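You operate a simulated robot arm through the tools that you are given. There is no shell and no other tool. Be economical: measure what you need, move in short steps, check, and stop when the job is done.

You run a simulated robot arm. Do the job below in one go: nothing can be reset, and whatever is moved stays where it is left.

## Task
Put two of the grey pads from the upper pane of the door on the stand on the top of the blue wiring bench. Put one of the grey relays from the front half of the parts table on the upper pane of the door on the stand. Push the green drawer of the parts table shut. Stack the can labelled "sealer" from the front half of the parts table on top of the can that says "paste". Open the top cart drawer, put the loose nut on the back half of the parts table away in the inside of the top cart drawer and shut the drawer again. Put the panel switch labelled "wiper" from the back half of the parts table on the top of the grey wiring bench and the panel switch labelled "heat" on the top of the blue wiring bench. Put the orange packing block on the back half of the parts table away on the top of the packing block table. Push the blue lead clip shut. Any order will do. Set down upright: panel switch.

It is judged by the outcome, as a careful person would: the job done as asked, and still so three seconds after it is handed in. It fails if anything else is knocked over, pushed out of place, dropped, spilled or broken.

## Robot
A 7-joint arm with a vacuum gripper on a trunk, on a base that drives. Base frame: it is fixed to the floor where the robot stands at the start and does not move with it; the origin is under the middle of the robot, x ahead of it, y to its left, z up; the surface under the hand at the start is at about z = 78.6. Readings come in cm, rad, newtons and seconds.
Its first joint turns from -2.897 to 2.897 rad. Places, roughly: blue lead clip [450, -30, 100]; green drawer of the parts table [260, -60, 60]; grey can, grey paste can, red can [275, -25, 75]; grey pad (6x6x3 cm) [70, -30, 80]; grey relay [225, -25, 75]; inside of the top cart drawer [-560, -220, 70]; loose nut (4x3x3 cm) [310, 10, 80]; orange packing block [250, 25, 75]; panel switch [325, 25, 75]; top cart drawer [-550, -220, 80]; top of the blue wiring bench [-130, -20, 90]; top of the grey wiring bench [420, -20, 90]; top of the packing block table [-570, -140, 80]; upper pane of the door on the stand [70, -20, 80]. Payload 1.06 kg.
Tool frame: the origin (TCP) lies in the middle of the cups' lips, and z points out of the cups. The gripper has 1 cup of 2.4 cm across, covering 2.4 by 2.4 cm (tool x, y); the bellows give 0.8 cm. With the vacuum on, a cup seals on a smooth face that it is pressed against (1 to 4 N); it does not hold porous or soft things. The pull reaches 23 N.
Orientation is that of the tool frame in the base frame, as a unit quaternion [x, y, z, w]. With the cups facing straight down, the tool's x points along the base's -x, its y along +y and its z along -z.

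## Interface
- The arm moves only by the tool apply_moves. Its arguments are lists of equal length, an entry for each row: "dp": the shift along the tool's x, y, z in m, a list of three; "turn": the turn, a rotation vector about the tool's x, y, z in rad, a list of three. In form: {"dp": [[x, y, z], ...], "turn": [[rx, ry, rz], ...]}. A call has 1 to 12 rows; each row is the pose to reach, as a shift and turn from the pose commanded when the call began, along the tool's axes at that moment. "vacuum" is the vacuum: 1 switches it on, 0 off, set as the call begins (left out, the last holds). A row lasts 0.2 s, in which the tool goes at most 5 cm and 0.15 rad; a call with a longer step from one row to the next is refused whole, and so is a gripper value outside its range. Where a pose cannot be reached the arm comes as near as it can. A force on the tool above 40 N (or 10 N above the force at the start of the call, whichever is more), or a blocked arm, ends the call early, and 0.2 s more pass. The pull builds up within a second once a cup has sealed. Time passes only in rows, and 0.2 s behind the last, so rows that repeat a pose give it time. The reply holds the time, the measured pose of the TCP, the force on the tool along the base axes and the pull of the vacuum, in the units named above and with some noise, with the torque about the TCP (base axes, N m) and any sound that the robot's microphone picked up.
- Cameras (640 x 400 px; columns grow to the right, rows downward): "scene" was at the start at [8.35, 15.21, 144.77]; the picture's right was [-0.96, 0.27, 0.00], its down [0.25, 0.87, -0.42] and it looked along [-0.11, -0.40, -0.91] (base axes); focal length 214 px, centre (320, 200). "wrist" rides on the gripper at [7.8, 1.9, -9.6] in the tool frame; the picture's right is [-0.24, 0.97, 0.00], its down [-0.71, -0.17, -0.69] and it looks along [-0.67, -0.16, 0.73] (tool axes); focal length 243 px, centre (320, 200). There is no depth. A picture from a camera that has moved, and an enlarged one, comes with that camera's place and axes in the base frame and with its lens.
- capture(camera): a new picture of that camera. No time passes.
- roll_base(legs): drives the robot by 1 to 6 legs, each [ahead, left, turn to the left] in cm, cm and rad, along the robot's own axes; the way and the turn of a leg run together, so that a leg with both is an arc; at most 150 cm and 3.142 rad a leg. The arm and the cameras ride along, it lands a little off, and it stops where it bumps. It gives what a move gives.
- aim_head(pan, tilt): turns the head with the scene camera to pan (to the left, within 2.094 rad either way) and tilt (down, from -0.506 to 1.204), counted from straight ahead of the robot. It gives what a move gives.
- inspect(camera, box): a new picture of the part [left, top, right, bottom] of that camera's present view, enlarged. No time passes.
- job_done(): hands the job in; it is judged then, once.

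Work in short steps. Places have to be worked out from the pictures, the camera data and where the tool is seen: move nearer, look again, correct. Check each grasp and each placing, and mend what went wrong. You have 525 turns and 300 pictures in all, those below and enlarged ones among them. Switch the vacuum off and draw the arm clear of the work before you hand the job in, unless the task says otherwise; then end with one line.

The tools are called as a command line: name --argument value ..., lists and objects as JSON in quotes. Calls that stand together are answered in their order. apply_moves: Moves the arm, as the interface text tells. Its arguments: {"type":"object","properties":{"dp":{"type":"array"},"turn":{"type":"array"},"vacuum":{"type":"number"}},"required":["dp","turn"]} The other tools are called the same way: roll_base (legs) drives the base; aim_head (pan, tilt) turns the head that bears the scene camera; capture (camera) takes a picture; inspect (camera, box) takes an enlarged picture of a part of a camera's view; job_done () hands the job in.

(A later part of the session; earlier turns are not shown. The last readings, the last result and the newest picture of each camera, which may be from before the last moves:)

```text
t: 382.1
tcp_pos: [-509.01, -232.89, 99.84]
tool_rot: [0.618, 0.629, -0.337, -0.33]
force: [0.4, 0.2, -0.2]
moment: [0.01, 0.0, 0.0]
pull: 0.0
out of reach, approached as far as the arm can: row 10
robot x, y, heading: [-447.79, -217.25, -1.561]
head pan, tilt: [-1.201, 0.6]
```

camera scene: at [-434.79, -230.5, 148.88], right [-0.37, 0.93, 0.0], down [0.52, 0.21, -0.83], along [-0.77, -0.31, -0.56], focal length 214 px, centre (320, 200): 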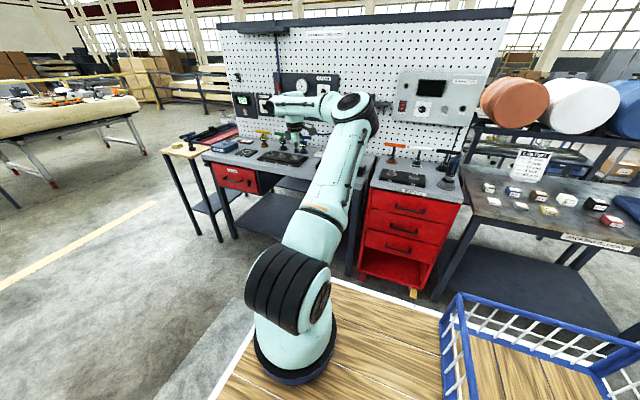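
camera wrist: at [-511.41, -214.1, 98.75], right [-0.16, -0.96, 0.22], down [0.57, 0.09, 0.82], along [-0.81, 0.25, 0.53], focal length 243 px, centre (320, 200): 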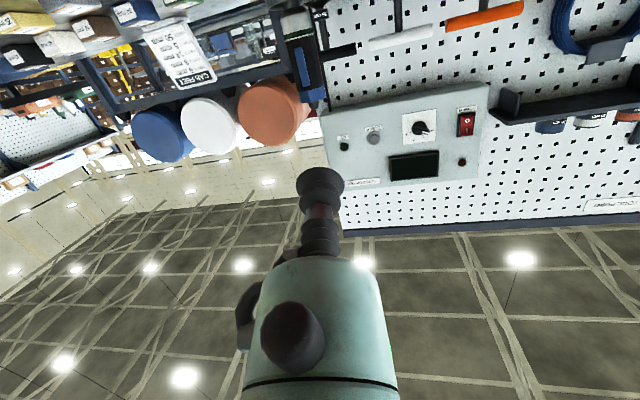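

apply_moves --dp '[[0.01, 0.025, 0.016], [0.03, 0.05, 0.032], [0.05, 0.075, 0.048], [0.075, 0.1, 0.064], [0.1, 0.126, 0.081], [0.13, 0.126, 0.081]]' --turn '[[0.1, 0, 0], [0.2, 0, 0], [0.3, 0, 0], [0.4, 0, 0], [0.5, 0, 0], [0.59, 0, 0]]'

capture --camera "wrist"

capture --camera "scene"

```text
t: 383.5
tcp_pos: [-514.0, -218.41, 113.21]
tool_rot: [0.559, 0.58, -0.43, -0.409]
force: [0.9, 0.3, 0.6]
moment: [-0.03, -0.01, 0.04]
pull: 0.1
out of reach, approached as far as the arm can: row 1, 2, 3, 4, 5, 6
robot x, y, heading: [-448.02, -217.36, -1.56]
head pan, tilt: [-1.201, 0.6]
```

```text
170 pictures are left
camera wrist: at [-504.64, -210.22, 114.22], right [0.3, -0.23, -0.93], down [0.63, -0.68, 0.37], along [-0.72, -0.7, -0.06], focal length 243 px, centre (320, 200)
```

wrist: 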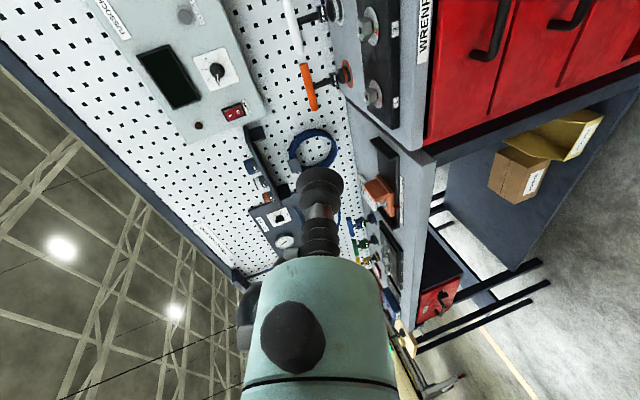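

```text
169 pictures are left
camera scene: at [-434.78, -230.5, 148.88], right [-0.37, 0.93, 0.0], down [0.52, 0.21, -0.83], along [-0.77, -0.31, -0.56], focal length 214 px, centre (320, 200)
```

scene: 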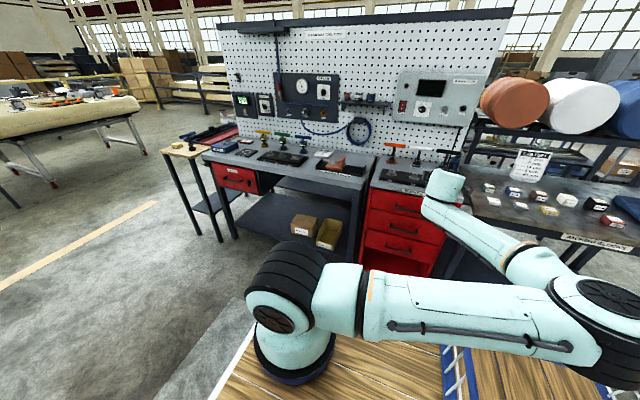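

The TCP was too near the shoulder for a horizontal tool. I'll go further out and lower: toward (-526,-220,85).

apply_moves --dp '[[0, 0.029, 0.025], [0, 0.058, 0.05], [0, 0.087, 0.075], [0, 0.116, 0.1], [0, 0.145, 0.125], [-0.005, 0.174, 0.15], [-0.009, 0.203, 0.175], [-0.009, 0.232, 0.199]]' --turn '[[0, 0, 0], [0, 0, 0], [0, 0, 0], [0.05, 0, 0], [0.1, 0, 0], [0.15, 0, 0], [0.22, 0, 0], [0.303, 0, 0]]'

capture --camera "scene"

capture --camera "wrist"

```text
t: 385.3
tcp_pos: [-524.65, -216.93, 110.01]
tool_rot: [0.561, 0.588, -0.425, -0.398]
force: [0.4, 0.1, 0.0]
moment: [-0.02, 0.03, 0.02]
pull: 0.0
out of reach, approached as far as the arm can: row 1, 2, 3, 4, 5, 6, 7, 8
robot x, y, heading: [-447.59, -217.24, -1.558]
head pan, tilt: [-1.201, 0.6]
```

```text
168 pictures are left
camera scene: at [-434.82, -230.54, 148.88], right [-0.37, 0.93, 0.0], down [0.52, 0.21, -0.83], along [-0.77, -0.31, -0.56], focal length 214 px, centre (320, 200)
```

scene: 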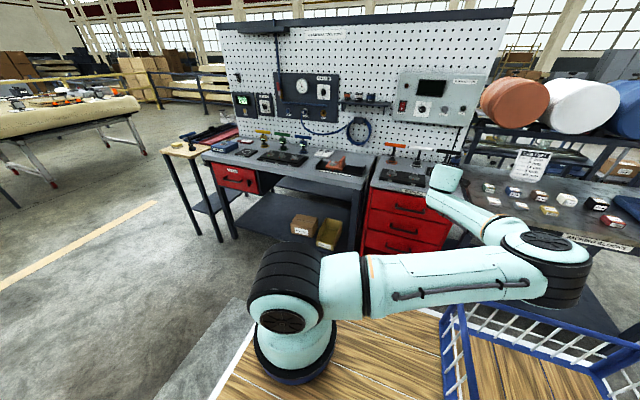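

```text
167 pictures are left
camera wrist: at [-515.34, -208.62, 111.21], right [0.32, -0.23, -0.92], down [0.63, -0.67, 0.39], along [-0.7, -0.71, -0.07], focal length 243 px, centre (320, 200)
```

wrist: 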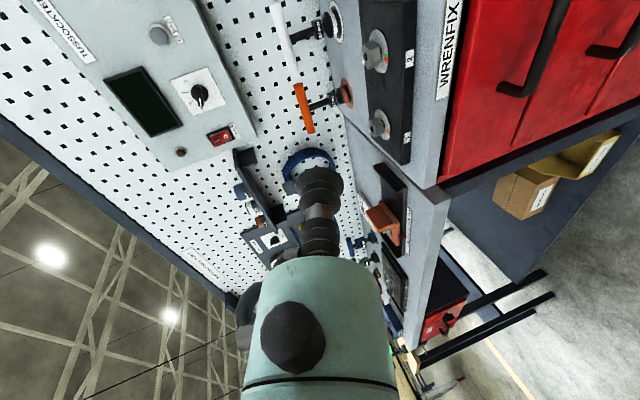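

The solver drifted to a bad elbow pose. I'll go back to the tool-down front-right pose and then take a path further out.

apply_moves --dp '[[-0.047, 0, -0.008], [-0.094, 0, -0.016], [-0.141, 0, -0.024], [-0.188, 0, -0.031], [-0.235, 0, -0.039], [-0.282, 0, -0.047], [-0.329, 0, -0.054], [-0.376, 0, -0.062], [-0.423, 0, -0.07], [-0.47, 0.002, -0.077], [-0.517, 0.003, -0.085], [-0.563, 0.004, -0.092]]' --turn '[[-0.1, 0, 0], [-0.2, 0, 0], [-0.31, 0, 0], [-0.42, 0, 0], [-0.52, 0, 0], [-0.63, 0, 0], [-0.73, 0, 0], [-0.83, 0, 0], [-0.94, 0.01, 0.01], [-1.04, 0.02, 0.02], [-1.14, 0.03, 0.03], [-1.243, 0.03, 0.03]]'

capture --camera "scene"

```text
t: 387.9
tcp_pos: [-512.87, -272.84, 112.61]
tool_rot: [0.702, 0.712, 0.0, 0.002]
force: [-0.1, -0.4, 0.3]
moment: [-0.02, 0.01, -0.02]
pull: 0.1
robot x, y, heading: [-447.67, -217.17, -1.561]
head pan, tilt: [-1.201, 0.6]
```

```text
166 pictures are left
camera scene: at [-434.81, -230.48, 148.89], right [-0.37, 0.93, 0.0], down [0.52, 0.21, -0.83], along [-0.77, -0.31, -0.56], focal length 214 px, centre (320, 200)
```

scene: 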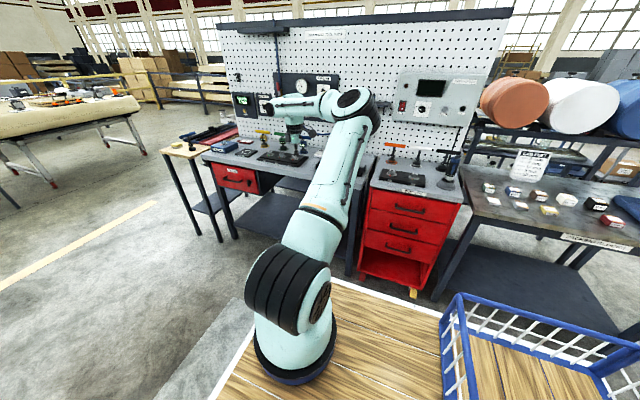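

I'll try again from here with a path farther out and lower.

apply_moves --dp '[[0.02, -0.02, 0.02], [0.05, -0.04, 0.04], [0.085, -0.06, 0.06], [0.12, -0.08, 0.08], [0.16, -0.095, 0.1], [0.2, -0.11, 0.12], [0.24, -0.12, 0.14], [0.28, -0.125, 0.16], [0.32, -0.13, 0.18], [0.36, -0.13, 0.2], [0.4, -0.13, 0.21]]' --turn '[[0.09, 0, 0], [0.18, 0, 0], [0.27, 0, 0], [0.36, 0, 0], [0.45, 0, 0], [0.54, 0, 0], [0.63, 0, 0], [0.72, 0, 0], [0.81, 0, 0], [0.9, 0, 0], [1.0, 0, 0]]'

capture --camera "scene"

```text
t: 390.3
tcp_pos: [-526.98, -233.62, 93.33]
tool_rot: [0.619, 0.628, -0.336, -0.331]
force: [-0.1, -0.6, 0.4]
moment: [0.0, 0.02, -0.01]
pull: 0.1
out of reach, approached as far as the arm can: row 11
robot x, y, heading: [-447.82, -217.49, -1.561]
head pan, tilt: [-1.201, 0.6]
```

```text
165 pictures are left
camera scene: at [-434.83, -230.55, 148.88], right [-0.37, 0.93, 0.0], down [0.52, 0.21, -0.82], along [-0.77, -0.31, -0.57], focal length 214 px, centre (320, 200)
```

scene: 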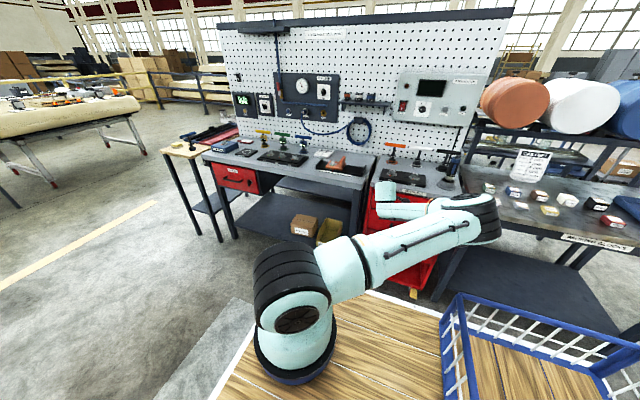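

The elbow is on the wrong side for more tilt. I'll test whether rolling the tool about its own axis frees the wrist.

apply_moves --dp '[[0, 0, 0], [0, 0, 0], [0, 0, 0], [0, 0, 0]]' --turn '[[0, 0, 0.14], [0, 0, 0.28], [0, 0, 0.42], [0, 0, 0.56]]'

apply_moves --dp '[[0, 0.02, 0], [0, 0.03, 0], [0, 0.04, 0]]' --turn '[[0.085, -0.053, 0], [0.17, -0.106, 0], [0.254, -0.159, 0]]'

```text
t: 391.3
tcp_pos: [-527.5, -233.5, 93.74]
tool_rot: [0.767, 0.431, -0.418, -0.225]
force: [-0.2, -0.8, -0.4]
moment: [-0.01, -0.01, 0.0]
pull: 0.1
out of reach, approached as far as the arm can: row 1, 2, 3, 4
robot x, y, heading: [-447.85, -217.85, -1.562]
head pan, tilt: [-1.201, 0.6]
```

```text
t: 392.1
tcp_pos: [-527.36, -233.47, 93.72]
tool_rot: [0.767, 0.431, -0.418, -0.226]
force: [-1.0, -0.7, 0.4]
moment: [0.01, 0.01, 0.04]
pull: 0.1
out of reach, approached as far as the arm can: row 1, 2, 3
robot x, y, heading: [-447.78, -217.73, -1.56]
head pan, tilt: [-1.201, 0.6]
```

Rolling doesn't help. From the earlier forward attempt the tool nearly reached horizontal though too close in; a forward approach from farther back should work. First undo to tool-down.

apply_moves --dp '[[-0.035, 0.013, -0.019], [-0.07, 0.026, -0.039], [-0.105, 0.038, -0.058], [-0.141, 0.051, -0.077], [-0.176, 0.064, -0.097], [-0.211, 0.077, -0.116], [-0.246, 0.09, -0.136], [-0.281, 0.103, -0.155], [-0.317, 0.115, -0.174], [-0.352, 0.128, -0.194], [-0.387, 0.141, -0.213]]' --turn '[[-0.087, 0.025, -0.047], [-0.175, 0.051, -0.094], [-0.262, 0.076, -0.14], [-0.35, 0.101, -0.187], [-0.437, 0.127, -0.234], [-0.525, 0.152, -0.281], [-0.612, 0.178, -0.328], [-0.7, 0.203, -0.375], [-0.787, 0.228, -0.421], [-0.875, 0.254, -0.468], [-0.962, 0.279, -0.515]]'

```text
t: 394.5
tcp_pos: [-513.8, -273.55, 112.81]
tool_rot: [0.701, 0.713, 0.0, 0.0]
force: [0.1, -0.3, -0.4]
moment: [-0.01, 0.03, -0.03]
pull: 0.0
robot x, y, heading: [-447.33, -217.41, -1.563]
head pan, tilt: [-1.201, 0.6]
```

apply_moves --dp '[[-0.01, 0.045, 0], [-0.03, 0.085, 0], [-0.05, 0.125, 0], [-0.07, 0.165, 0], [-0.09, 0.205, 0], [-0.11, 0.245, 0], [-0.13, 0.285, 0], [-0.15, 0.325, 0], [-0.17, 0.365, 0], [-0.19, 0.405, 0], [-0.2, 0.44, 0], [-0.2, 0.47, 0]]' --turn '[[0, 0, 0], [0, 0, 0], [0, 0, 0], [0, 0, 0], [0, 0, 0], [0, 0, 0], [0, 0, 0], [0, 0, 0], [0, 0, 0], [0, 0, 0], [0, 0, 0], [0, 0, 0]]'

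aim_head --pan -0.2 --tilt 0.4

capture --camera "scene"

```text
t: 397.1
tcp_pos: [-466.54, -292.74, 112.63]
tool_rot: [0.702, 0.712, 0.0, 0.0]
force: [-0.3, -0.2, -0.3]
moment: [-0.03, 0.01, 0.01]
pull: 0.1
robot x, y, heading: [-447.44, -217.77, -1.564]
head pan, tilt: [-1.201, 0.6]
```

```text
t: 398.4
tcp_pos: [-466.53, -292.9, 112.6]
tool_rot: [0.702, 0.712, 0.0, 0.0]
force: [-0.4, -0.2, 0.0]
moment: [0.01, -0.03, 0.01]
pull: 0.1
robot x, y, heading: [-447.63, -217.1, -1.558]
head pan, tilt: [-0.201, 0.4]
```

```text
164 pictures are left
camera scene: at [-428.37, -236.36, 150.7], right [-0.98, 0.19, 0.0], down [0.07, 0.38, -0.92], along [-0.17, -0.9, -0.39], focal length 214 px, centre (320, 200)
```

scene: 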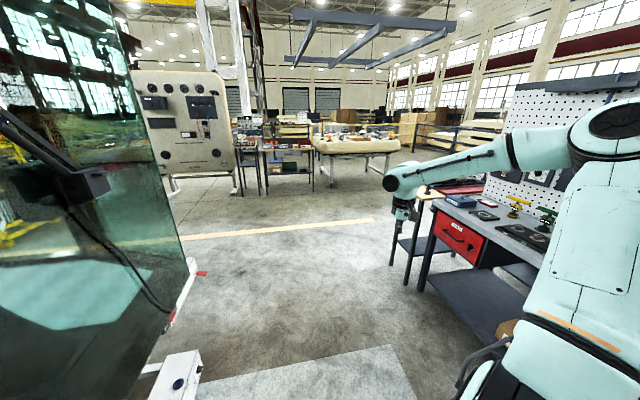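

Elbow is on the right, as it was when the forward attempt nearly worked. Turn the base back to face the cart, at (-444,-230).

roll_base --legs '[[0, 0, -1.58], [-3, 13, 0]]'

```text
t: 403.6
tcp_pos: [-519.75, -210.52, 112.6]
tool_rot: [1.0, -0.002, 0.001, -0.001]
force: [0.8, 0.3, 0.0]
moment: [-0.02, 0.02, 0.0]
pull: 0.0
robot x, y, heading: [-444.68, -230.23, 3.135]
head pan, tilt: [-0.201, 0.4]
```

apply_moves --dp '[[-0.02, 0.008, 0.02], [-0.04, 0.016, 0.04], [-0.06, 0.024, 0.06], [-0.08, 0.032, 0.08], [-0.1, 0.04, 0.1], [-0.11, 0.048, 0.12], [-0.12, 0.056, 0.14], [-0.12, 0.064, 0.165], [-0.12, 0.072, 0.19], [-0.12, 0.08, 0.215], [-0.12, 0.088, 0.24], [-0.12, 0.095, 0.26]]' --turn '[[0, -0.13, 0], [0, -0.26, 0], [0, -0.39, 0], [0, -0.52, 0], [0, -0.65, 0], [0, -0.78, 0], [0, -0.91, 0], [0, -1.04, 0], [0, -1.17, 0], [0, -1.3, 0], [0, -1.43, 0], [0, -1.57, 0]]'

capture --camera "wrist"

aim_head --pan 0 --tilt 0.6

capture --camera "scene"

```text
t: 406.1
tcp_pos: [-535.04, -224.43, 98.64]
tool_rot: [0.865, -0.029, -0.499, -0.042]
force: [1.2, 2.5, 0.5]
moment: [-0.12, -0.06, 0.14]
pull: 0.1
out of reach, approached as far as the arm can: row 8, 9, 10, 11, 12
robot x, y, heading: [-444.84, -230.16, 3.132]
head pan, tilt: [-0.201, 0.4]
```

```text
163 pictures are left
camera wrist: at [-523.0, -227.42, 96.64], right [-0.21, -0.96, 0.16], down [0.25, 0.11, 0.96], along [-0.95, 0.24, 0.22], focal length 243 px, centre (320, 200)
```

wrist: 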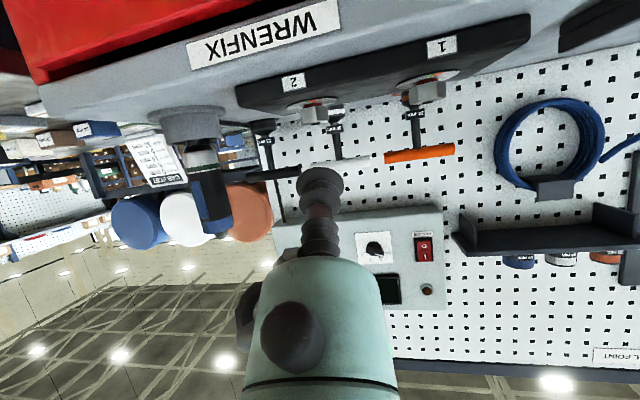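

```text
t: 406.9
tcp_pos: [-535.12, -224.7, 98.58]
tool_rot: [0.866, -0.028, -0.498, -0.041]
force: [0.7, 0.5, 0.2]
moment: [-0.01, 0.03, -0.01]
pull: 0.0
robot x, y, heading: [-444.55, -230.56, 3.136]
head pan, tilt: [0.0, 0.6]
```

```text
162 pictures are left
camera scene: at [-463.73, -251.31, 148.89], right [0.01, 1.0, 0.0], down [0.56, 0.0, -0.83], along [-0.83, 0.01, -0.56], focal length 214 px, centre (320, 200)
```

scene: 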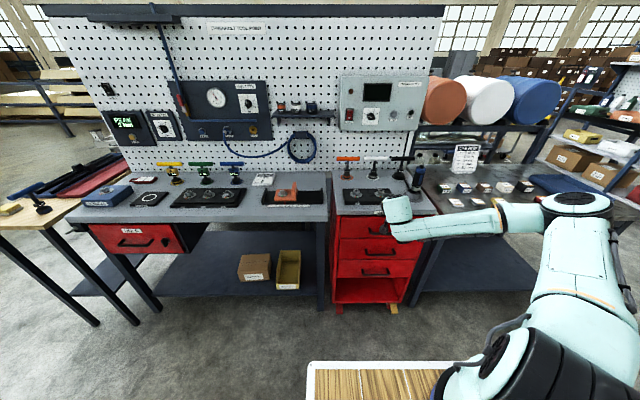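

The wrist limit stops it again because of the sideways elbow. I'll undo, then swing the arm clockwise to the rear so the first joint's limit unwinds the elbow to its normal upright plane.

apply_moves --dp '[[-0.007, -0.014, -0.022], [-0.013, -0.028, -0.043], [-0.02, -0.042, -0.065], [-0.026, -0.056, -0.086], [-0.033, -0.07, -0.108], [-0.04, -0.084, -0.129], [-0.046, -0.098, -0.151], [-0.053, -0.112, -0.172], [-0.059, -0.126, -0.194], [-0.066, -0.14, -0.215]]' --turn '[[-0.009, 0.104, -0.006], [-0.017, 0.209, -0.012], [-0.026, 0.313, -0.018], [-0.034, 0.417, -0.024], [-0.043, 0.522, -0.03], [-0.052, 0.626, -0.035], [-0.06, 0.73, -0.041], [-0.069, 0.834, -0.047], [-0.077, 0.939, -0.053], [-0.086, 1.043, -0.059]]'

roll_base --legs '[[-20, 0, 0]]'

```text
t: 409.1
tcp_pos: [-519.12, -212.73, 115.85]
tool_rot: [1.0, 0.002, 0.0, 0.0]
force: [-0.3, 0.1, -0.3]
moment: [0.0, 0.0, -0.01]
pull: 0.1
robot x, y, heading: [-445.0, -230.55, 3.135]
head pan, tilt: [0.0, 0.6]
```

```text
t: 410.7
tcp_pos: [-498.68, -213.04, 115.71]
tool_rot: [1.0, 0.001, -0.001, 0.0]
force: [0.0, 0.4, -0.4]
moment: [-0.02, -0.04, -0.01]
pull: 0.1
robot x, y, heading: [-424.63, -230.79, 3.135]
head pan, tilt: [0.0, 0.6]
```

apply_moves --dp '[[0.01, -0.045, 0], [0.025, -0.09, 0], [0.05, -0.13, -0.005], [0.08, -0.17, -0.01], [0.11, -0.205, -0.015], [0.14, -0.24, -0.02], [0.17, -0.275, -0.025], [0.205, -0.31, -0.03], [0.24, -0.34, -0.035], [0.28, -0.365, -0.04], [0.32, -0.39, -0.045], [0.36, -0.41, -0.05]]' --turn '[[0, 0, 0.05], [0, 0, 0.1], [0, 0, 0.15], [0, 0, 0.2], [0, 0, 0.25], [0, 0, 0.3], [0, 0, 0.35], [0, 0, 0.4], [0, 0, 0.45], [0, 0, 0.5], [0, 0, 0.55], [0, 0, 0.6]]'

aim_head --pan -1.2 --tilt 0.5

capture --camera "scene"

```text
refused: row 4 steps farther than a row can; nothing moved
```

```text
t: 412.1
tcp_pos: [-498.78, -212.86, 115.72]
tool_rot: [1.0, 0.002, -0.002, 0.0]
force: [-0.3, 0.4, -0.9]
moment: [0.02, -0.01, -0.01]
pull: 0.0
robot x, y, heading: [-424.45, -230.51, 3.136]
head pan, tilt: [-1.201, 0.499]
```

```text
161 pictures are left
camera scene: at [-437.72, -242.99, 149.79], right [0.93, 0.36, 0.0], down [0.17, -0.45, -0.88], along [-0.31, 0.82, -0.48], focal length 214 px, centre (320, 200)
```

scene: 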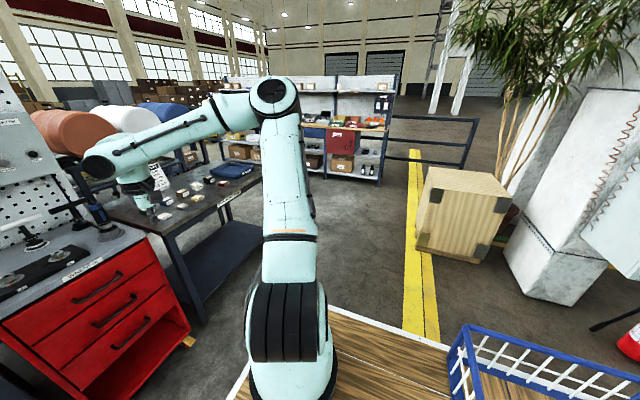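

apply_moves --dp '[[0.01, -0.04, 0], [0.025, -0.08, 0], [0.05, -0.115, 0], [0.075, -0.15, 0], [0.1, -0.185, 0], [0.13, -0.215, 0], [0.16, -0.245, 0], [0.19, -0.275, 0], [0.22, -0.305, 0], [0.255, -0.33, 0], [0.29, -0.355, 0], [0.33, -0.375, 0]]' --turn '[[0, 0, 0.05], [0, 0, 0.1], [0, 0, 0.15], [0, 0, 0.2], [0, 0, 0.25], [0, 0, 0.3], [0, 0, 0.35], [0, 0, 0.4], [0, 0, 0.45], [0, 0, 0.5], [0, 0, 0.55], [0, 0, 0.6]]'

capture --camera "scene"

```text
t: 414.7
tcp_pos: [-465.93, -175.31, 115.84]
tool_rot: [0.956, -0.293, 0.0, 0.0]
force: [-0.2, -0.7, -0.2]
moment: [0.05, -0.03, -0.02]
pull: 0.0
robot x, y, heading: [-424.32, -230.43, 3.136]
head pan, tilt: [-1.201, 0.499]
```

```text
160 pictures are left
camera scene: at [-437.75, -243.0, 149.79], right [0.93, 0.36, 0.0], down [0.17, -0.45, -0.88], along [-0.31, 0.82, -0.48], focal length 214 px, centre (320, 200)
```

scene: 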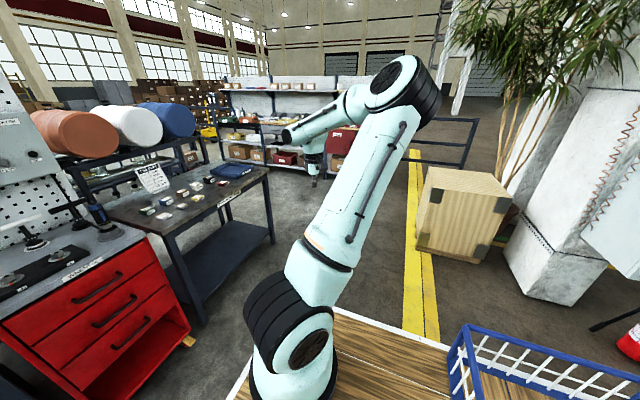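

apply_moves --dp '[[0.029, -0.03, -0.005], [0.058, -0.06, -0.01], [0.087, -0.09, -0.015], [0.116, -0.12, -0.02], [0.145, -0.15, -0.025], [0.175, -0.18, -0.03], [0.22, -0.186, -0.03], [0.265, -0.192, -0.03], [0.31, -0.198, -0.03], [0.355, -0.204, -0.03], [0.4, -0.21, -0.03], [0.445, -0.217, -0.03]]' --turn '[[0, 0, 0.05], [0, 0, 0.1], [0, 0, 0.15], [0, 0, 0.2], [0, 0, 0.25], [0, 0, 0.3], [0, 0, 0.35], [0, 0, 0.4], [0, 0, 0.45], [0, 0, 0.5], [0, 0, 0.55], [0, 0, 0.6]]'

aim_head --pan -2.0 --tilt 0.3

capture --camera "scene"

```text
t: 417.3
tcp_pos: [-416.76, -182.3, 118.48]
tool_rot: [0.827, -0.563, -0.001, 0.001]
force: [-0.3, 1.1, -1.1]
moment: [0.0, -0.06, -0.01]
pull: 0.1
robot x, y, heading: [-424.35, -230.67, 3.139]
head pan, tilt: [-1.201, 0.499]
```

```text
t: 418.4
tcp_pos: [-416.77, -182.21, 118.4]
tool_rot: [0.827, -0.562, -0.002, 0.001]
force: [-0.5, -0.3, 0.1]
moment: [-0.01, 0.05, -0.02]
pull: 0.0
robot x, y, heading: [-423.9, -230.51, 3.134]
head pan, tilt: [-2.0, 0.3]
```

```text
159 pictures are left
camera scene: at [-430.54, -243.02, 151.63], right [0.91, -0.42, 0.0], down [-0.12, -0.27, -0.96], along [0.4, 0.87, -0.3], focal length 214 px, centre (320, 200)
```

scene: 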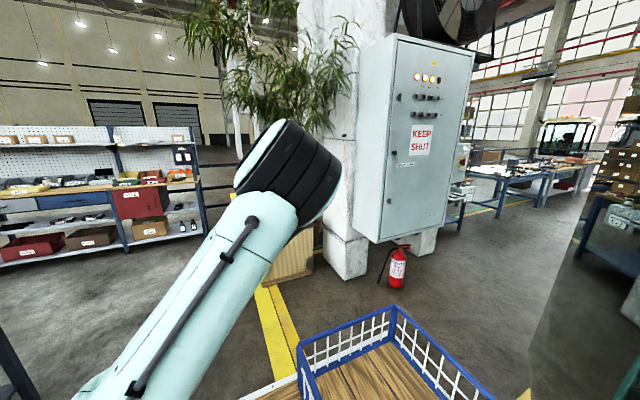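

The elbow now seems close to the TCP's plane. Swing back toward the front-right with yaw undone, then look.

apply_moves --dp '[[-0.033, 0.031, 0], [-0.067, 0.062, 0], [-0.1, 0.093, 0], [-0.134, 0.124, 0], [-0.167, 0.155, 0], [-0.2, 0.186, 0], [-0.223, 0.227, 0], [-0.246, 0.268, 0], [-0.27, 0.309, 0], [-0.293, 0.35, 0], [-0.316, 0.391, 0], [-0.34, 0.43, 0]]' --turn '[[0, 0, -0.1], [0, 0, -0.2], [0, 0, -0.3], [0, 0, -0.4], [0, 0, -0.5], [0, 0, -0.6], [0, 0, -0.7], [0, 0, -0.8], [0, 0, -0.9], [0, 0, -1.0], [0, 0, -1.1], [0, 0, -1.19]]'

aim_head --pan -1.2 --tilt 0.5

capture --camera "scene"

```text
t: 421.0
tcp_pos: [-468.98, -166.5, 118.54]
tool_rot: [1.0, -0.003, -0.001, 0.001]
force: [0.0, 0.2, 0.8]
moment: [0.05, 0.04, -0.01]
pull: 0.1
robot x, y, heading: [-424.24, -230.23, 3.134]
head pan, tilt: [-2.0, 0.3]
```

```text
t: 422.1
tcp_pos: [-469.15, -166.4, 118.51]
tool_rot: [1.0, -0.003, -0.001, 0.0]
force: [0.2, 0.5, -0.4]
moment: [0.01, 0.01, 0.0]
pull: 0.1
robot x, y, heading: [-424.38, -230.73, 3.136]
head pan, tilt: [-1.201, 0.499]
```

```text
158 pictures are left
camera scene: at [-437.71, -242.98, 149.79], right [0.93, 0.36, 0.0], down [0.17, -0.45, -0.88], along [-0.31, 0.82, -0.48], focal length 214 px, centre (320, 200)
```

scene: 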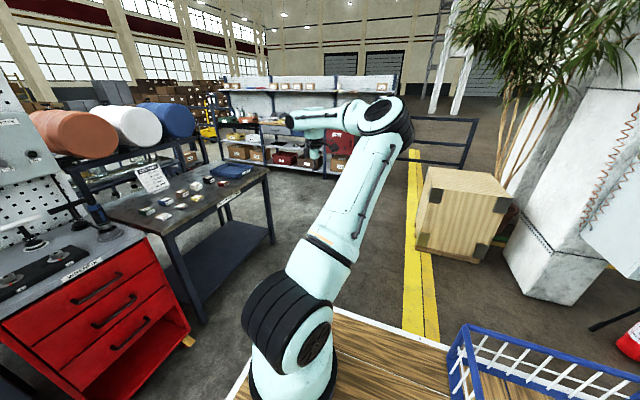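

The elbow kept its side, but here the forearm itself points toward -x, so a tool pointing ahead on the robot's right side should be natural. I'll test that tilt here in free space.

apply_moves --dp '[[-0.02, 0, 0.02], [-0.04, 0, 0.04], [-0.06, 0, 0.06], [-0.08, 0, 0.08], [-0.1, 0, 0.1], [-0.12, 0.005, 0.12], [-0.14, 0.01, 0.14], [-0.16, 0.015, 0.16], [-0.18, 0.02, 0.18], [-0.2, 0.025, 0.2], [-0.22, 0.03, 0.22], [-0.24, 0.035, 0.24]]' --turn '[[0, -0.13, 0], [0, -0.26, 0], [0, -0.39, 0], [0, -0.52, 0], [0, -0.65, 0], [0, -0.78, 0], [0, -0.91, 0], [0, -1.04, 0], [0, -1.17, 0], [0, -1.3, 0], [0, -1.43, 0], [0, -1.57, 0]]'

capture --camera "scene"

```text
t: 424.8
tcp_pos: [-493.29, -169.92, 94.68]
tool_rot: [-0.706, 0.0, 0.708, 0.003]
force: [0.0, 0.1, 0.2]
moment: [0.0, -0.05, 0.02]
pull: 0.1
robot x, y, heading: [-424.13, -230.71, 3.136]
head pan, tilt: [-1.201, 0.499]
```

```text
157 pictures are left
camera scene: at [-437.67, -242.98, 149.79], right [0.93, 0.36, 0.0], down [0.17, -0.45, -0.88], along [-0.31, 0.82, -0.48], focal length 214 px, centre (320, 200)
```

scene: 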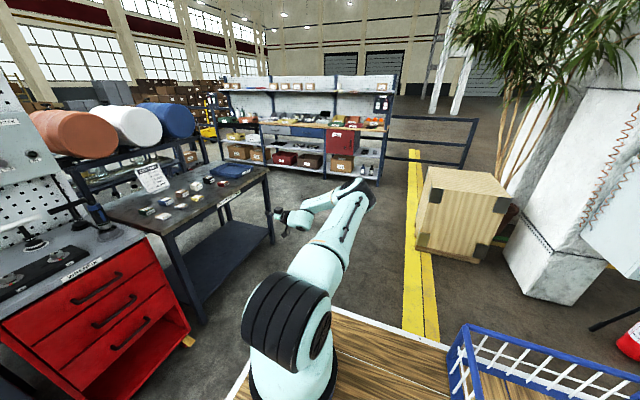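

The tool reaches horizontal cleanly here. I'll lower to z≈85 and bring the base so the cup faces the top drawer.

apply_moves --dp '[[0.04, 0, 0], [0.08, 0, 0], [0.097, 0, 0]]' --turn '[[0, 0, 0], [0, 0, 0], [0, 0, 0]]'

roll_base --legs '[[10, 50, 0], [19, 0, 0]]'

capture --camera "wrist"

aim_head --pan -0.4 --tilt 0.6

capture --camera "scene"

```text
t: 425.6
tcp_pos: [-493.47, -169.77, 88.76]
tool_rot: [-0.707, 0.002, 0.708, 0.003]
force: [-0.9, -0.2, 0.1]
moment: [0.02, -0.01, 0.03]
pull: 0.1
out of reach, approached as far as the arm can: row 2, 3
robot x, y, heading: [-424.46, -230.28, 3.139]
head pan, tilt: [-1.201, 0.499]
```

```text
t: 429.7
tcp_pos: [-523.03, -220.2, 88.68]
tool_rot: [-0.707, 0.0, 0.707, 0.0]
force: [-0.7, -0.3, 0.2]
moment: [0.02, -0.02, -0.01]
pull: 0.0
robot x, y, heading: [-453.6, -280.44, -3.146]
head pan, tilt: [-1.201, 0.499]
```

```text
156 pictures are left
camera wrist: at [-513.45, -222.19, 80.88], right [0.0, -0.97, 0.23], down [0.69, 0.17, 0.71], along [-0.73, 0.16, 0.67], focal length 243 px, centre (320, 200)
```

wrist: 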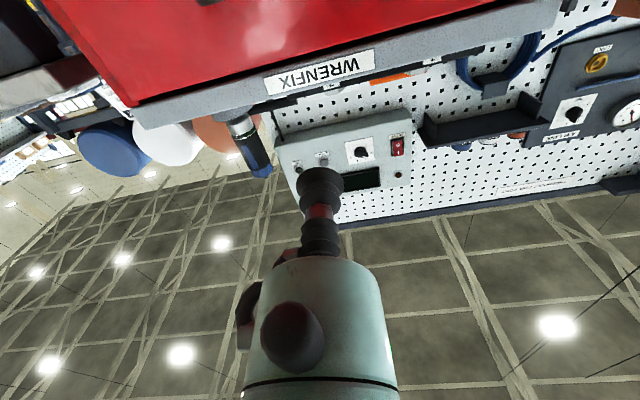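

```text
t: 430.8
tcp_pos: [-523.09, -220.28, 88.7]
tool_rot: [0.707, 0.0, -0.707, 0.0]
force: [-0.7, 1.0, 0.0]
moment: [0.0, 0.02, -0.05]
pull: 0.0
robot x, y, heading: [-453.42, -280.58, -3.141]
head pan, tilt: [-0.4, 0.6]
```

```text
155 pictures are left
camera scene: at [-471.56, -298.07, 148.88], right [0.39, 0.92, 0.0], down [0.52, -0.22, -0.83], along [-0.76, 0.32, -0.56], focal length 214 px, centre (320, 200)
```

scene: 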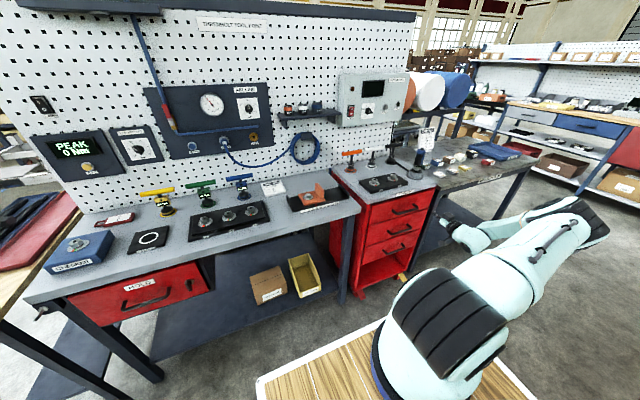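

The red face's top edge is z≈87.6; I want z≈84.7. I'll try going lower while extending forward to x≈-533.

apply_moves --dp '[[0.01, 0, 0.03], [0.02, 0, 0.06], [0.03, 0, 0.09], [0.04, 0, 0.1]]' --turn '[[0, 0, 0], [0, 0, 0], [0, 0, 0], [0, 0, 0]]'

capture --camera "wrist"

inspect --camera "scene" --box '[320, 150, 520, 290]'

```text
t: 431.8
tcp_pos: [-531.3, -222.22, 89.96]
tool_rot: [0.707, -0.001, -0.707, -0.001]
force: [-0.3, -0.7, 0.2]
moment: [-0.01, 0.0, 0.01]
pull: 0.1
out of reach, approached as far as the arm can: row 1, 2, 3, 4
robot x, y, heading: [-453.54, -280.03, -3.138]
head pan, tilt: [-0.4, 0.6]
```

```text
154 pictures are left
camera wrist: at [-521.67, -224.14, 82.16], right [0.0, -0.97, 0.23], down [0.68, 0.17, 0.71], along [-0.73, 0.16, 0.67], focal length 243 px, centre (320, 200)
```

wrist: 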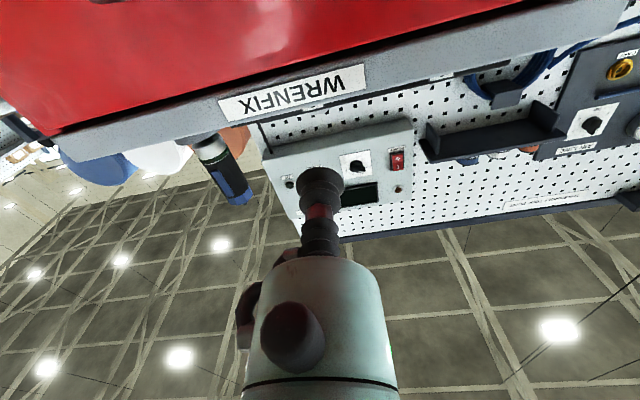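

```text
2.86 times, centred on (420, 220) of scene
camera zoom: at [-471.57, -298.08, 148.88], right [0.39, 0.92, 0.0], down [0.52, -0.22, -0.82], along [-0.76, 0.32, -0.57], focal length 613 px, centre (34, 143)
```

zoom: 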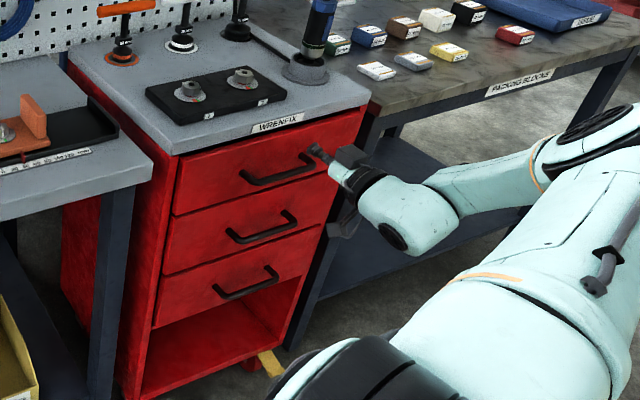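

Lowering is limited with a level tool; pitching the cup 0.15 rad downward should bring the lip to z≈85. Try that, slightly retracted.

apply_moves --dp '[[0.01, -0.01, -0.03], [0.025, -0.02, -0.05], [0.04, -0.02, -0.05], [0.048, -0.02, -0.05]]' --turn '[[0, 0.05, 0], [0, 0.1, 0], [0, 0.15, 0], [0, 0.15, 0]]'

```text
t: 432.8
tcp_pos: [-525.86, -220.64, 86.02]
tool_rot: [0.759, 0.0, -0.652, -0.001]
force: [-0.1, -0.9, -0.2]
moment: [-0.02, 0.0, -0.01]
pull: 0.1
out of reach, approached as far as the arm can: row 3, 4
robot x, y, heading: [-453.59, -280.43, -3.142]
head pan, tilt: [-0.4, 0.6]
```

z=86 with 0.15 rad pitch; usable. Bring the base ahead 9 cm, then approach the face with small arm steps and vacuum on.

roll_base --legs '[[9, 0, 0]]'

apply_moves --dp '[[0.003, 0, 0.01], [0.003, 0, 0.02], [0.003, 0, 0.028]]' --turn '[[0, 0.03, 0], [0, 0.04, 0], [0, 0.04, 0]]' --vacuum 1

capture --camera "wrist"

inspect --camera "scene" --box '[320, 150, 520, 290]'

```text
t: 433.9
tcp_pos: [-534.98, -220.64, 85.99]
tool_rot: [0.758, 0.002, -0.653, 0.001]
force: [-0.2, 0.3, 0.7]
moment: [0.02, 0.03, 0.03]
pull: 0.0
robot x, y, heading: [-462.6, -280.52, -3.141]
head pan, tilt: [-0.4, 0.6]
```

```text
t: 434.7
tcp_pos: [-537.46, -221.01, 85.65]
tool_rot: [0.771, 0.001, -0.636, 0.001]
force: [0.6, -0.4, 0.0]
moment: [-0.01, -0.02, 0.03]
pull: 0.0
out of reach, approached as far as the arm can: row 3
robot x, y, heading: [-462.33, -280.55, -3.137]
head pan, tilt: [-0.4, 0.6]
```

```text
152 pictures are left
camera wrist: at [-526.6, -222.87, 79.84], right [-0.04, -0.97, 0.23], down [0.54, 0.17, 0.83], along [-0.84, 0.16, 0.51], focal length 243 px, centre (320, 200)
```

wrist: 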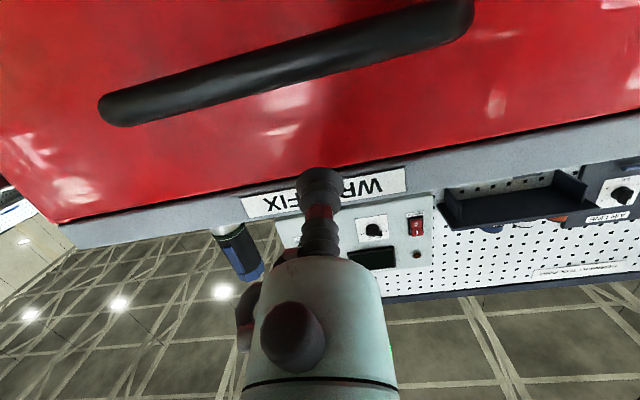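

```text
2.86 times, centred on (420, 220) of scene
camera zoom: at [-480.59, -298.11, 148.88], right [0.39, 0.92, 0.0], down [0.52, -0.22, -0.83], along [-0.76, 0.32, -0.56], focal length 613 px, centre (34, 143)
```

zoom: 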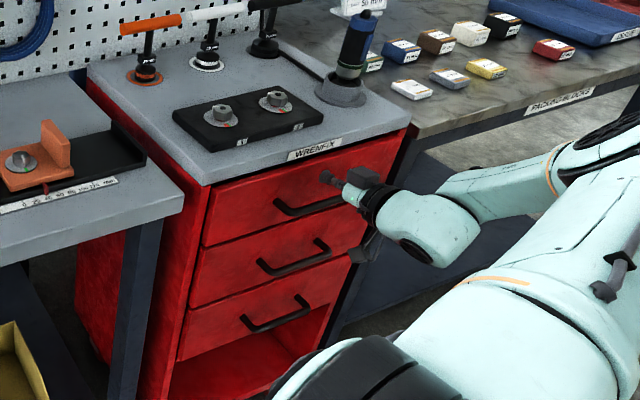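

Reworking the three views puts the face at x≈-550 with its top edge z≈90 and the bar at z≈80, so there is room for less pitch. I'll flatten the pitch to ~0.08 and drive ahead 10.5.

apply_moves --dp '[[-0.006, 0, 0], [-0.012, 0, 0]]' --turn '[[0, -0.06, 0], [0, -0.11, 0]]' --vacuum 1

roll_base --legs '[[10, 0, 0]]'

capture --camera "wrist"

```text
t: 435.3
tcp_pos: [-537.56, -221.37, 87.86]
tool_rot: [0.736, 0.0, -0.677, -0.001]
force: [-0.1, -0.6, 0.8]
moment: [0.01, 0.0, 0.0]
pull: 0.1
out of reach, approached as far as the arm can: row 1, 2
robot x, y, heading: [-462.35, -280.61, -3.14]
head pan, tilt: [-0.4, 0.6]
```

```text
t: 436.3
tcp_pos: [-542.43, -221.17, 87.37]
tool_rot: [0.738, 0.002, -0.674, 0.0]
force: [5.1, -1.1, 0.0]
moment: [0.01, 0.01, 0.0]
pull: 0.1
robot x, y, heading: [-468.19, -280.68, -3.14]
head pan, tilt: [-0.4, 0.6]
stopped in leg 1: the force on the tool passed its limit at 93 N (the readings are from after the stop); the commanded pose is now the measured one
```

```text
150 pictures are left
camera wrist: at [-532.18, -223.02, 80.48], right [-0.02, -0.97, 0.23], down [0.62, 0.17, 0.77], along [-0.79, 0.16, 0.6], focal length 243 px, centre (320, 200)
```

wrist: 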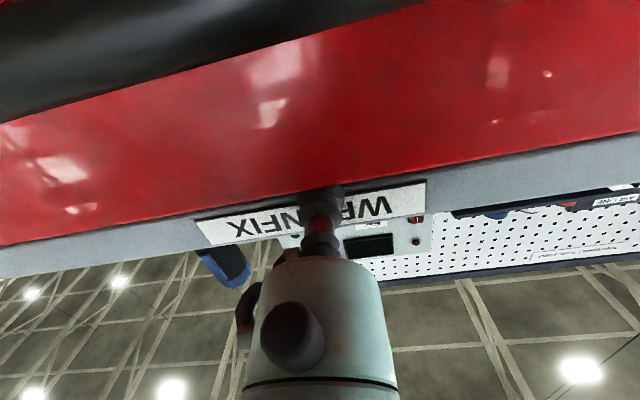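

Contact came at x≈-543, on the slab/face boundary (z≈88). I'll retract 3 cm, pitch back down and lower so the cup meets the red face at z≈85.

apply_moves --dp '[[0, 0, -0.02], [0.005, 0, -0.035], [0.015, 0, -0.035], [0.025, 0, -0.035]]' --turn '[[0, 0, 0], [0, 0.04, 0], [0, 0.08, 0], [0, 0.12, 0]]'

inspect --camera "scene" --box '[300, 150, 500, 290]'

```text
t: 437.3
tcp_pos: [-538.9, -221.18, 85.24]
tool_rot: [0.778, 0.001, -0.629, -0.001]
force: [0.1, 0.0, 0.5]
moment: [-0.02, -0.02, -0.01]
pull: 0.1
robot x, y, heading: [-468.32, -280.81, -3.144]
head pan, tilt: [-0.4, 0.6]
```

```text
2.86 times, centred on (400, 220) of scene
camera zoom: at [-486.2, -298.12, 148.88], right [0.39, 0.92, 0.0], down [0.52, -0.22, -0.83], along [-0.76, 0.32, -0.56], focal length 613 px, centre (91, 143)
```

zoom: 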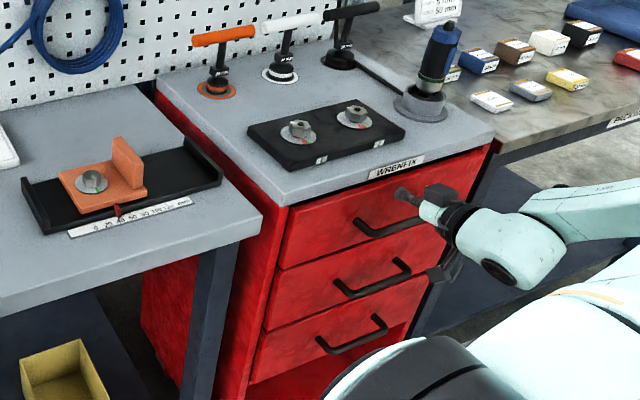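

apply_moves --dp '[[0.0, 0, 0], [0.0, 0, 0], [0, 0, 0]]' --turn '[[0, -0.05, 0], [0, -0.1, 0], [0, -0.15, 0]]'

```text
t: 438.1
tcp_pos: [-538.36, -221.72, 87.05]
tool_rot: [0.728, 0.001, -0.685, -0.001]
force: [0.5, 0.1, -1.1]
moment: [0.03, 0.0, 0.01]
pull: 0.1
out of reach, approached as far as the arm can: row 2, 3
robot x, y, heading: [-467.97, -280.66, -3.138]
head pan, tilt: [-0.4, 0.6]
```

apply_moves --dp '[[0.012, 0, 0], [0.013, 0, 0.01], [0.013, 0, 0.02], [0.012, 0, 0.028], [0.012, 0, 0.034], [0.012, 0, 0.04], [0.012, 0, 0.045], [0.012, 0, 0.05]]' --turn '[[0, 0.07, 0], [0, 0.07, 0], [0, 0.07, 0], [0, 0.07, 0], [0, 0.07, 0], [0, 0.07, 0], [0, 0.07, 0], [0, 0.07, 0]]' --vacuum 1

```text
t: 439.5
tcp_pos: [-541.4, -221.68, 86.19]
tool_rot: [0.754, 0.0, -0.657, -0.003]
force: [16.6, -1.5, 3.2]
moment: [-0.02, -0.02, -0.07]
pull: 0.1
out of reach, approached as far as the arm can: row 3, 4, 5, 6
robot x, y, heading: [-468.13, -280.64, -3.142]
head pan, tilt: [-0.4, 0.6]
stopped in row 6: the force on the tool passed its limit at 47 N (the readings are from after the stop); the commanded pose is now the measured one
```

No seal while pitched. I'll retract ~13 cm and test whether a level tool can get lower when the arm is folded more.

apply_moves --dp '[[0, 0, -0.03], [0, 0, -0.07], [0, 0, -0.11], [0.01, 0, -0.14], [0.02, 0, -0.15], [0.03, 0, -0.15], [0.04, 0, -0.15], [0.05, 0, -0.15]]' --turn '[[0, 0, 0], [0, -0.05, 0], [0, -0.1, 0], [0, -0.14, 0], [0, -0.14, 0], [0, -0.14, 0], [0, -0.14, 0], [0, -0.14, 0]]' --vacuum 0

```text
t: 441.3
tcp_pos: [-527.1, -221.88, 86.7]
tool_rot: [-0.706, -0.001, 0.708, 0.001]
force: [-0.4, 0.0, -0.5]
moment: [0.0, 0.0, 0.04]
pull: 0.0
out of reach, approached as far as the arm can: row 5, 6, 7, 8
robot x, y, heading: [-468.2, -280.35, -3.138]
head pan, tilt: [-0.4, 0.6]
```

apply_moves --dp '[[0, 0, -0.04], [0.01, 0, -0.08], [0.02, 0, -0.1], [0.03, 0, -0.1], [0.04, 0, -0.1]]' --turn '[[0, 0, 0], [0, 0, 0], [0, 0, 0], [0, 0, 0], [0, 0, 0]]'

```text
t: 442.5
tcp_pos: [-516.61, -223.21, 85.46]
tool_rot: [-0.706, 0.0, 0.708, 0.002]
force: [-0.7, -0.8, -0.7]
moment: [0.02, 0.0, -0.01]
pull: 0.0
out of reach, approached as far as the arm can: row 2, 3, 4, 5
robot x, y, heading: [-468.53, -280.58, -3.14]
head pan, tilt: [-0.4, 0.6]
```

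Level at z≈85.5 with the arm folded more. I'll drive the base 20.5 cm ahead so the cup nears the face.

roll_base --legs '[[20.5, 0, 0]]'

capture --camera "wrist"

capture --camera "scene"

```text
t: 444.1
tcp_pos: [-537.09, -223.29, 85.61]
tool_rot: [-0.707, -0.001, 0.708, 0.001]
force: [0.0, -0.5, 0.0]
moment: [0.01, -0.03, 0.0]
pull: 0.1
robot x, y, heading: [-488.64, -280.58, -3.14]
head pan, tilt: [-0.4, 0.6]
```

```text
148 pictures are left
camera wrist: at [-527.55, -225.2, 77.7], right [0.0, -0.97, 0.23], down [0.69, 0.17, 0.71], along [-0.73, 0.16, 0.67], focal length 243 px, centre (320, 200)
```

wrist: 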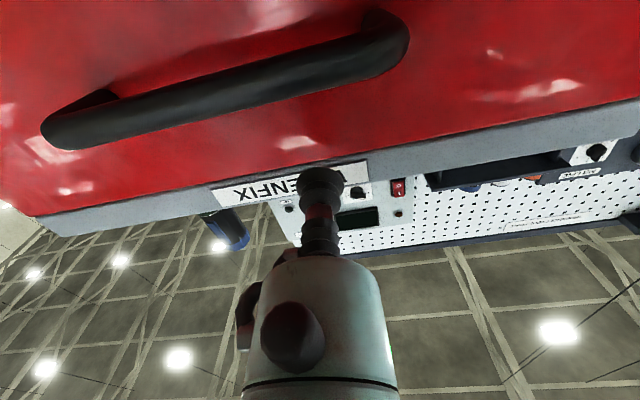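

```text
147 pictures are left
camera scene: at [-506.72, -298.18, 148.88], right [0.39, 0.92, 0.0], down [0.52, -0.22, -0.83], along [-0.76, 0.32, -0.56], focal length 214 px, centre (320, 200)
```

scene: 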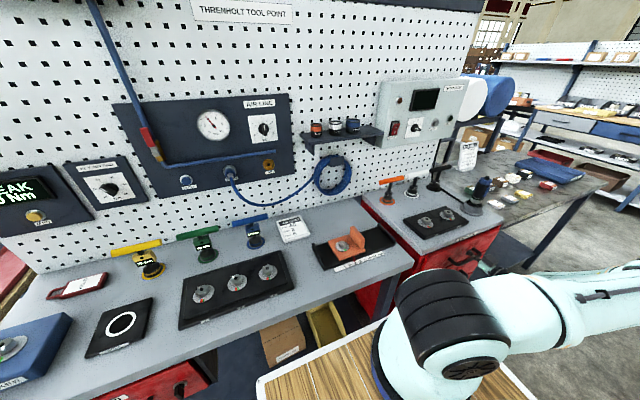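

Slab bottom reads 87.6. Approach level with small forward steps, vacuum on.

apply_moves --dp '[[0, 0, 0.015], [0, 0, 0.03], [0, 0, 0.038], [0, 0, 0.043], [0, 0, 0.047], [0, 0, 0.05], [0, 0, 0.053]]' --turn '[[0, 0, 0], [0, 0, 0], [0, 0, 0], [0, 0, 0], [0, 0, 0], [0, 0, 0], [0, 0, 0]]' --vacuum 1

```text
t: 445.4
tcp_pos: [-541.35, -223.21, 85.62]
tool_rot: [0.709, -0.001, -0.706, -0.003]
force: [15.2, -2.0, 2.1]
moment: [0.03, -0.07, -0.09]
pull: 0.1
robot x, y, heading: [-488.47, -280.55, -3.138]
head pan, tilt: [-0.4, 0.6]
stopped in row 6: the force on the tool passed its limit at 45 N (the readings are from after the stop); the commanded pose is now the measured one
```

apply_moves --dp '[[0, 0, 0], [0, 0, 0], [0, 0, 0], [0, 0, 0]]' --turn '[[0, 0, 0], [0, 0, 0], [0, 0, 0], [0, 0, 0]]' --vacuum 1

capture --camera "wrist"

```text
t: 446.4
tcp_pos: [-541.39, -223.2, 85.71]
tool_rot: [0.708, 0.0, -0.706, -0.003]
force: [25.8, -2.8, 1.2]
moment: [-0.05, -0.02, -0.1]
pull: 0.0
robot x, y, heading: [-488.52, -280.38, -3.136]
head pan, tilt: [-0.4, 0.6]
```

```text
146 pictures are left
camera wrist: at [-531.75, -225.15, 77.92], right [0.0, -0.97, 0.23], down [0.68, 0.17, 0.71], along [-0.73, 0.16, 0.66], focal length 243 px, centre (320, 200)
```

wrist: 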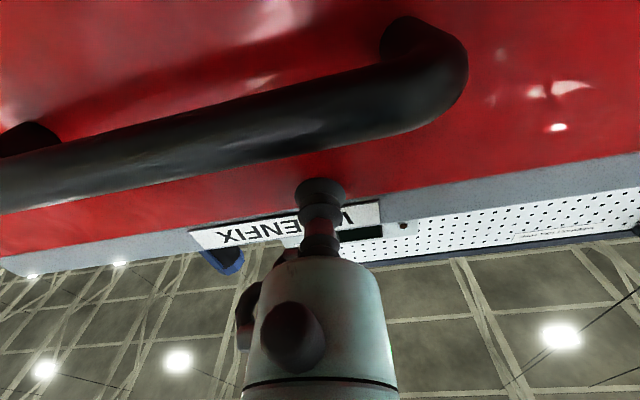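

inspect --camera "wrist" --box '[200, 120, 440, 270]'

```text
2.67 times, centred on (320, 195) of wrist
camera zoom: at [-531.75, -225.15, 77.92], right [0.0, -0.97, 0.23], down [0.68, 0.17, 0.71], along [-0.73, 0.16, 0.66], focal length 647 px, centre (320, 213)
```

zoom: 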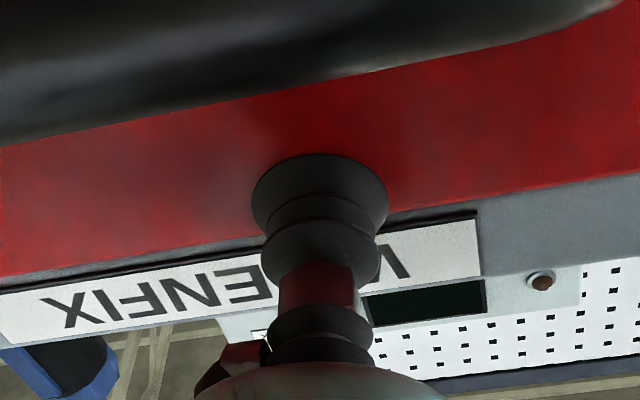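

The cup's upper lip sits right at the gap under the slab. I'll back off 1.5 cm, lower ~1 cm with a slight 0.05 pitch, and press again.

apply_moves --dp '[[0, 0, -0.015], [0.006, 0, -0.02], [0.012, 0, -0.02], [0.014, 0, -0.01], [0.014, 0, -0.003], [0.014, 0, 0.001], [0.014, 0, 0.004]]' --turn '[[0, 0, 0], [0, 0.03, 0], [0, 0.06, 0], [0, 0.06, 0], [0, 0.06, 0], [0, 0.06, 0], [0, 0.06, 0]]' --vacuum 1

```text
t: 448.0
tcp_pos: [-541.27, -223.23, 84.23]
tool_rot: [0.732, -0.001, -0.681, -0.003]
force: [6.8, -0.4, 4.5]
moment: [-0.19, 0.05, 0.05]
pull: 22.9
robot x, y, heading: [-488.7, -280.61, -3.143]
head pan, tilt: [-0.4, 0.6]
stopped in row 7: the force on the tool passed its limit at 44 N (the readings are from after the stop); the commanded pose is now the measured one
```

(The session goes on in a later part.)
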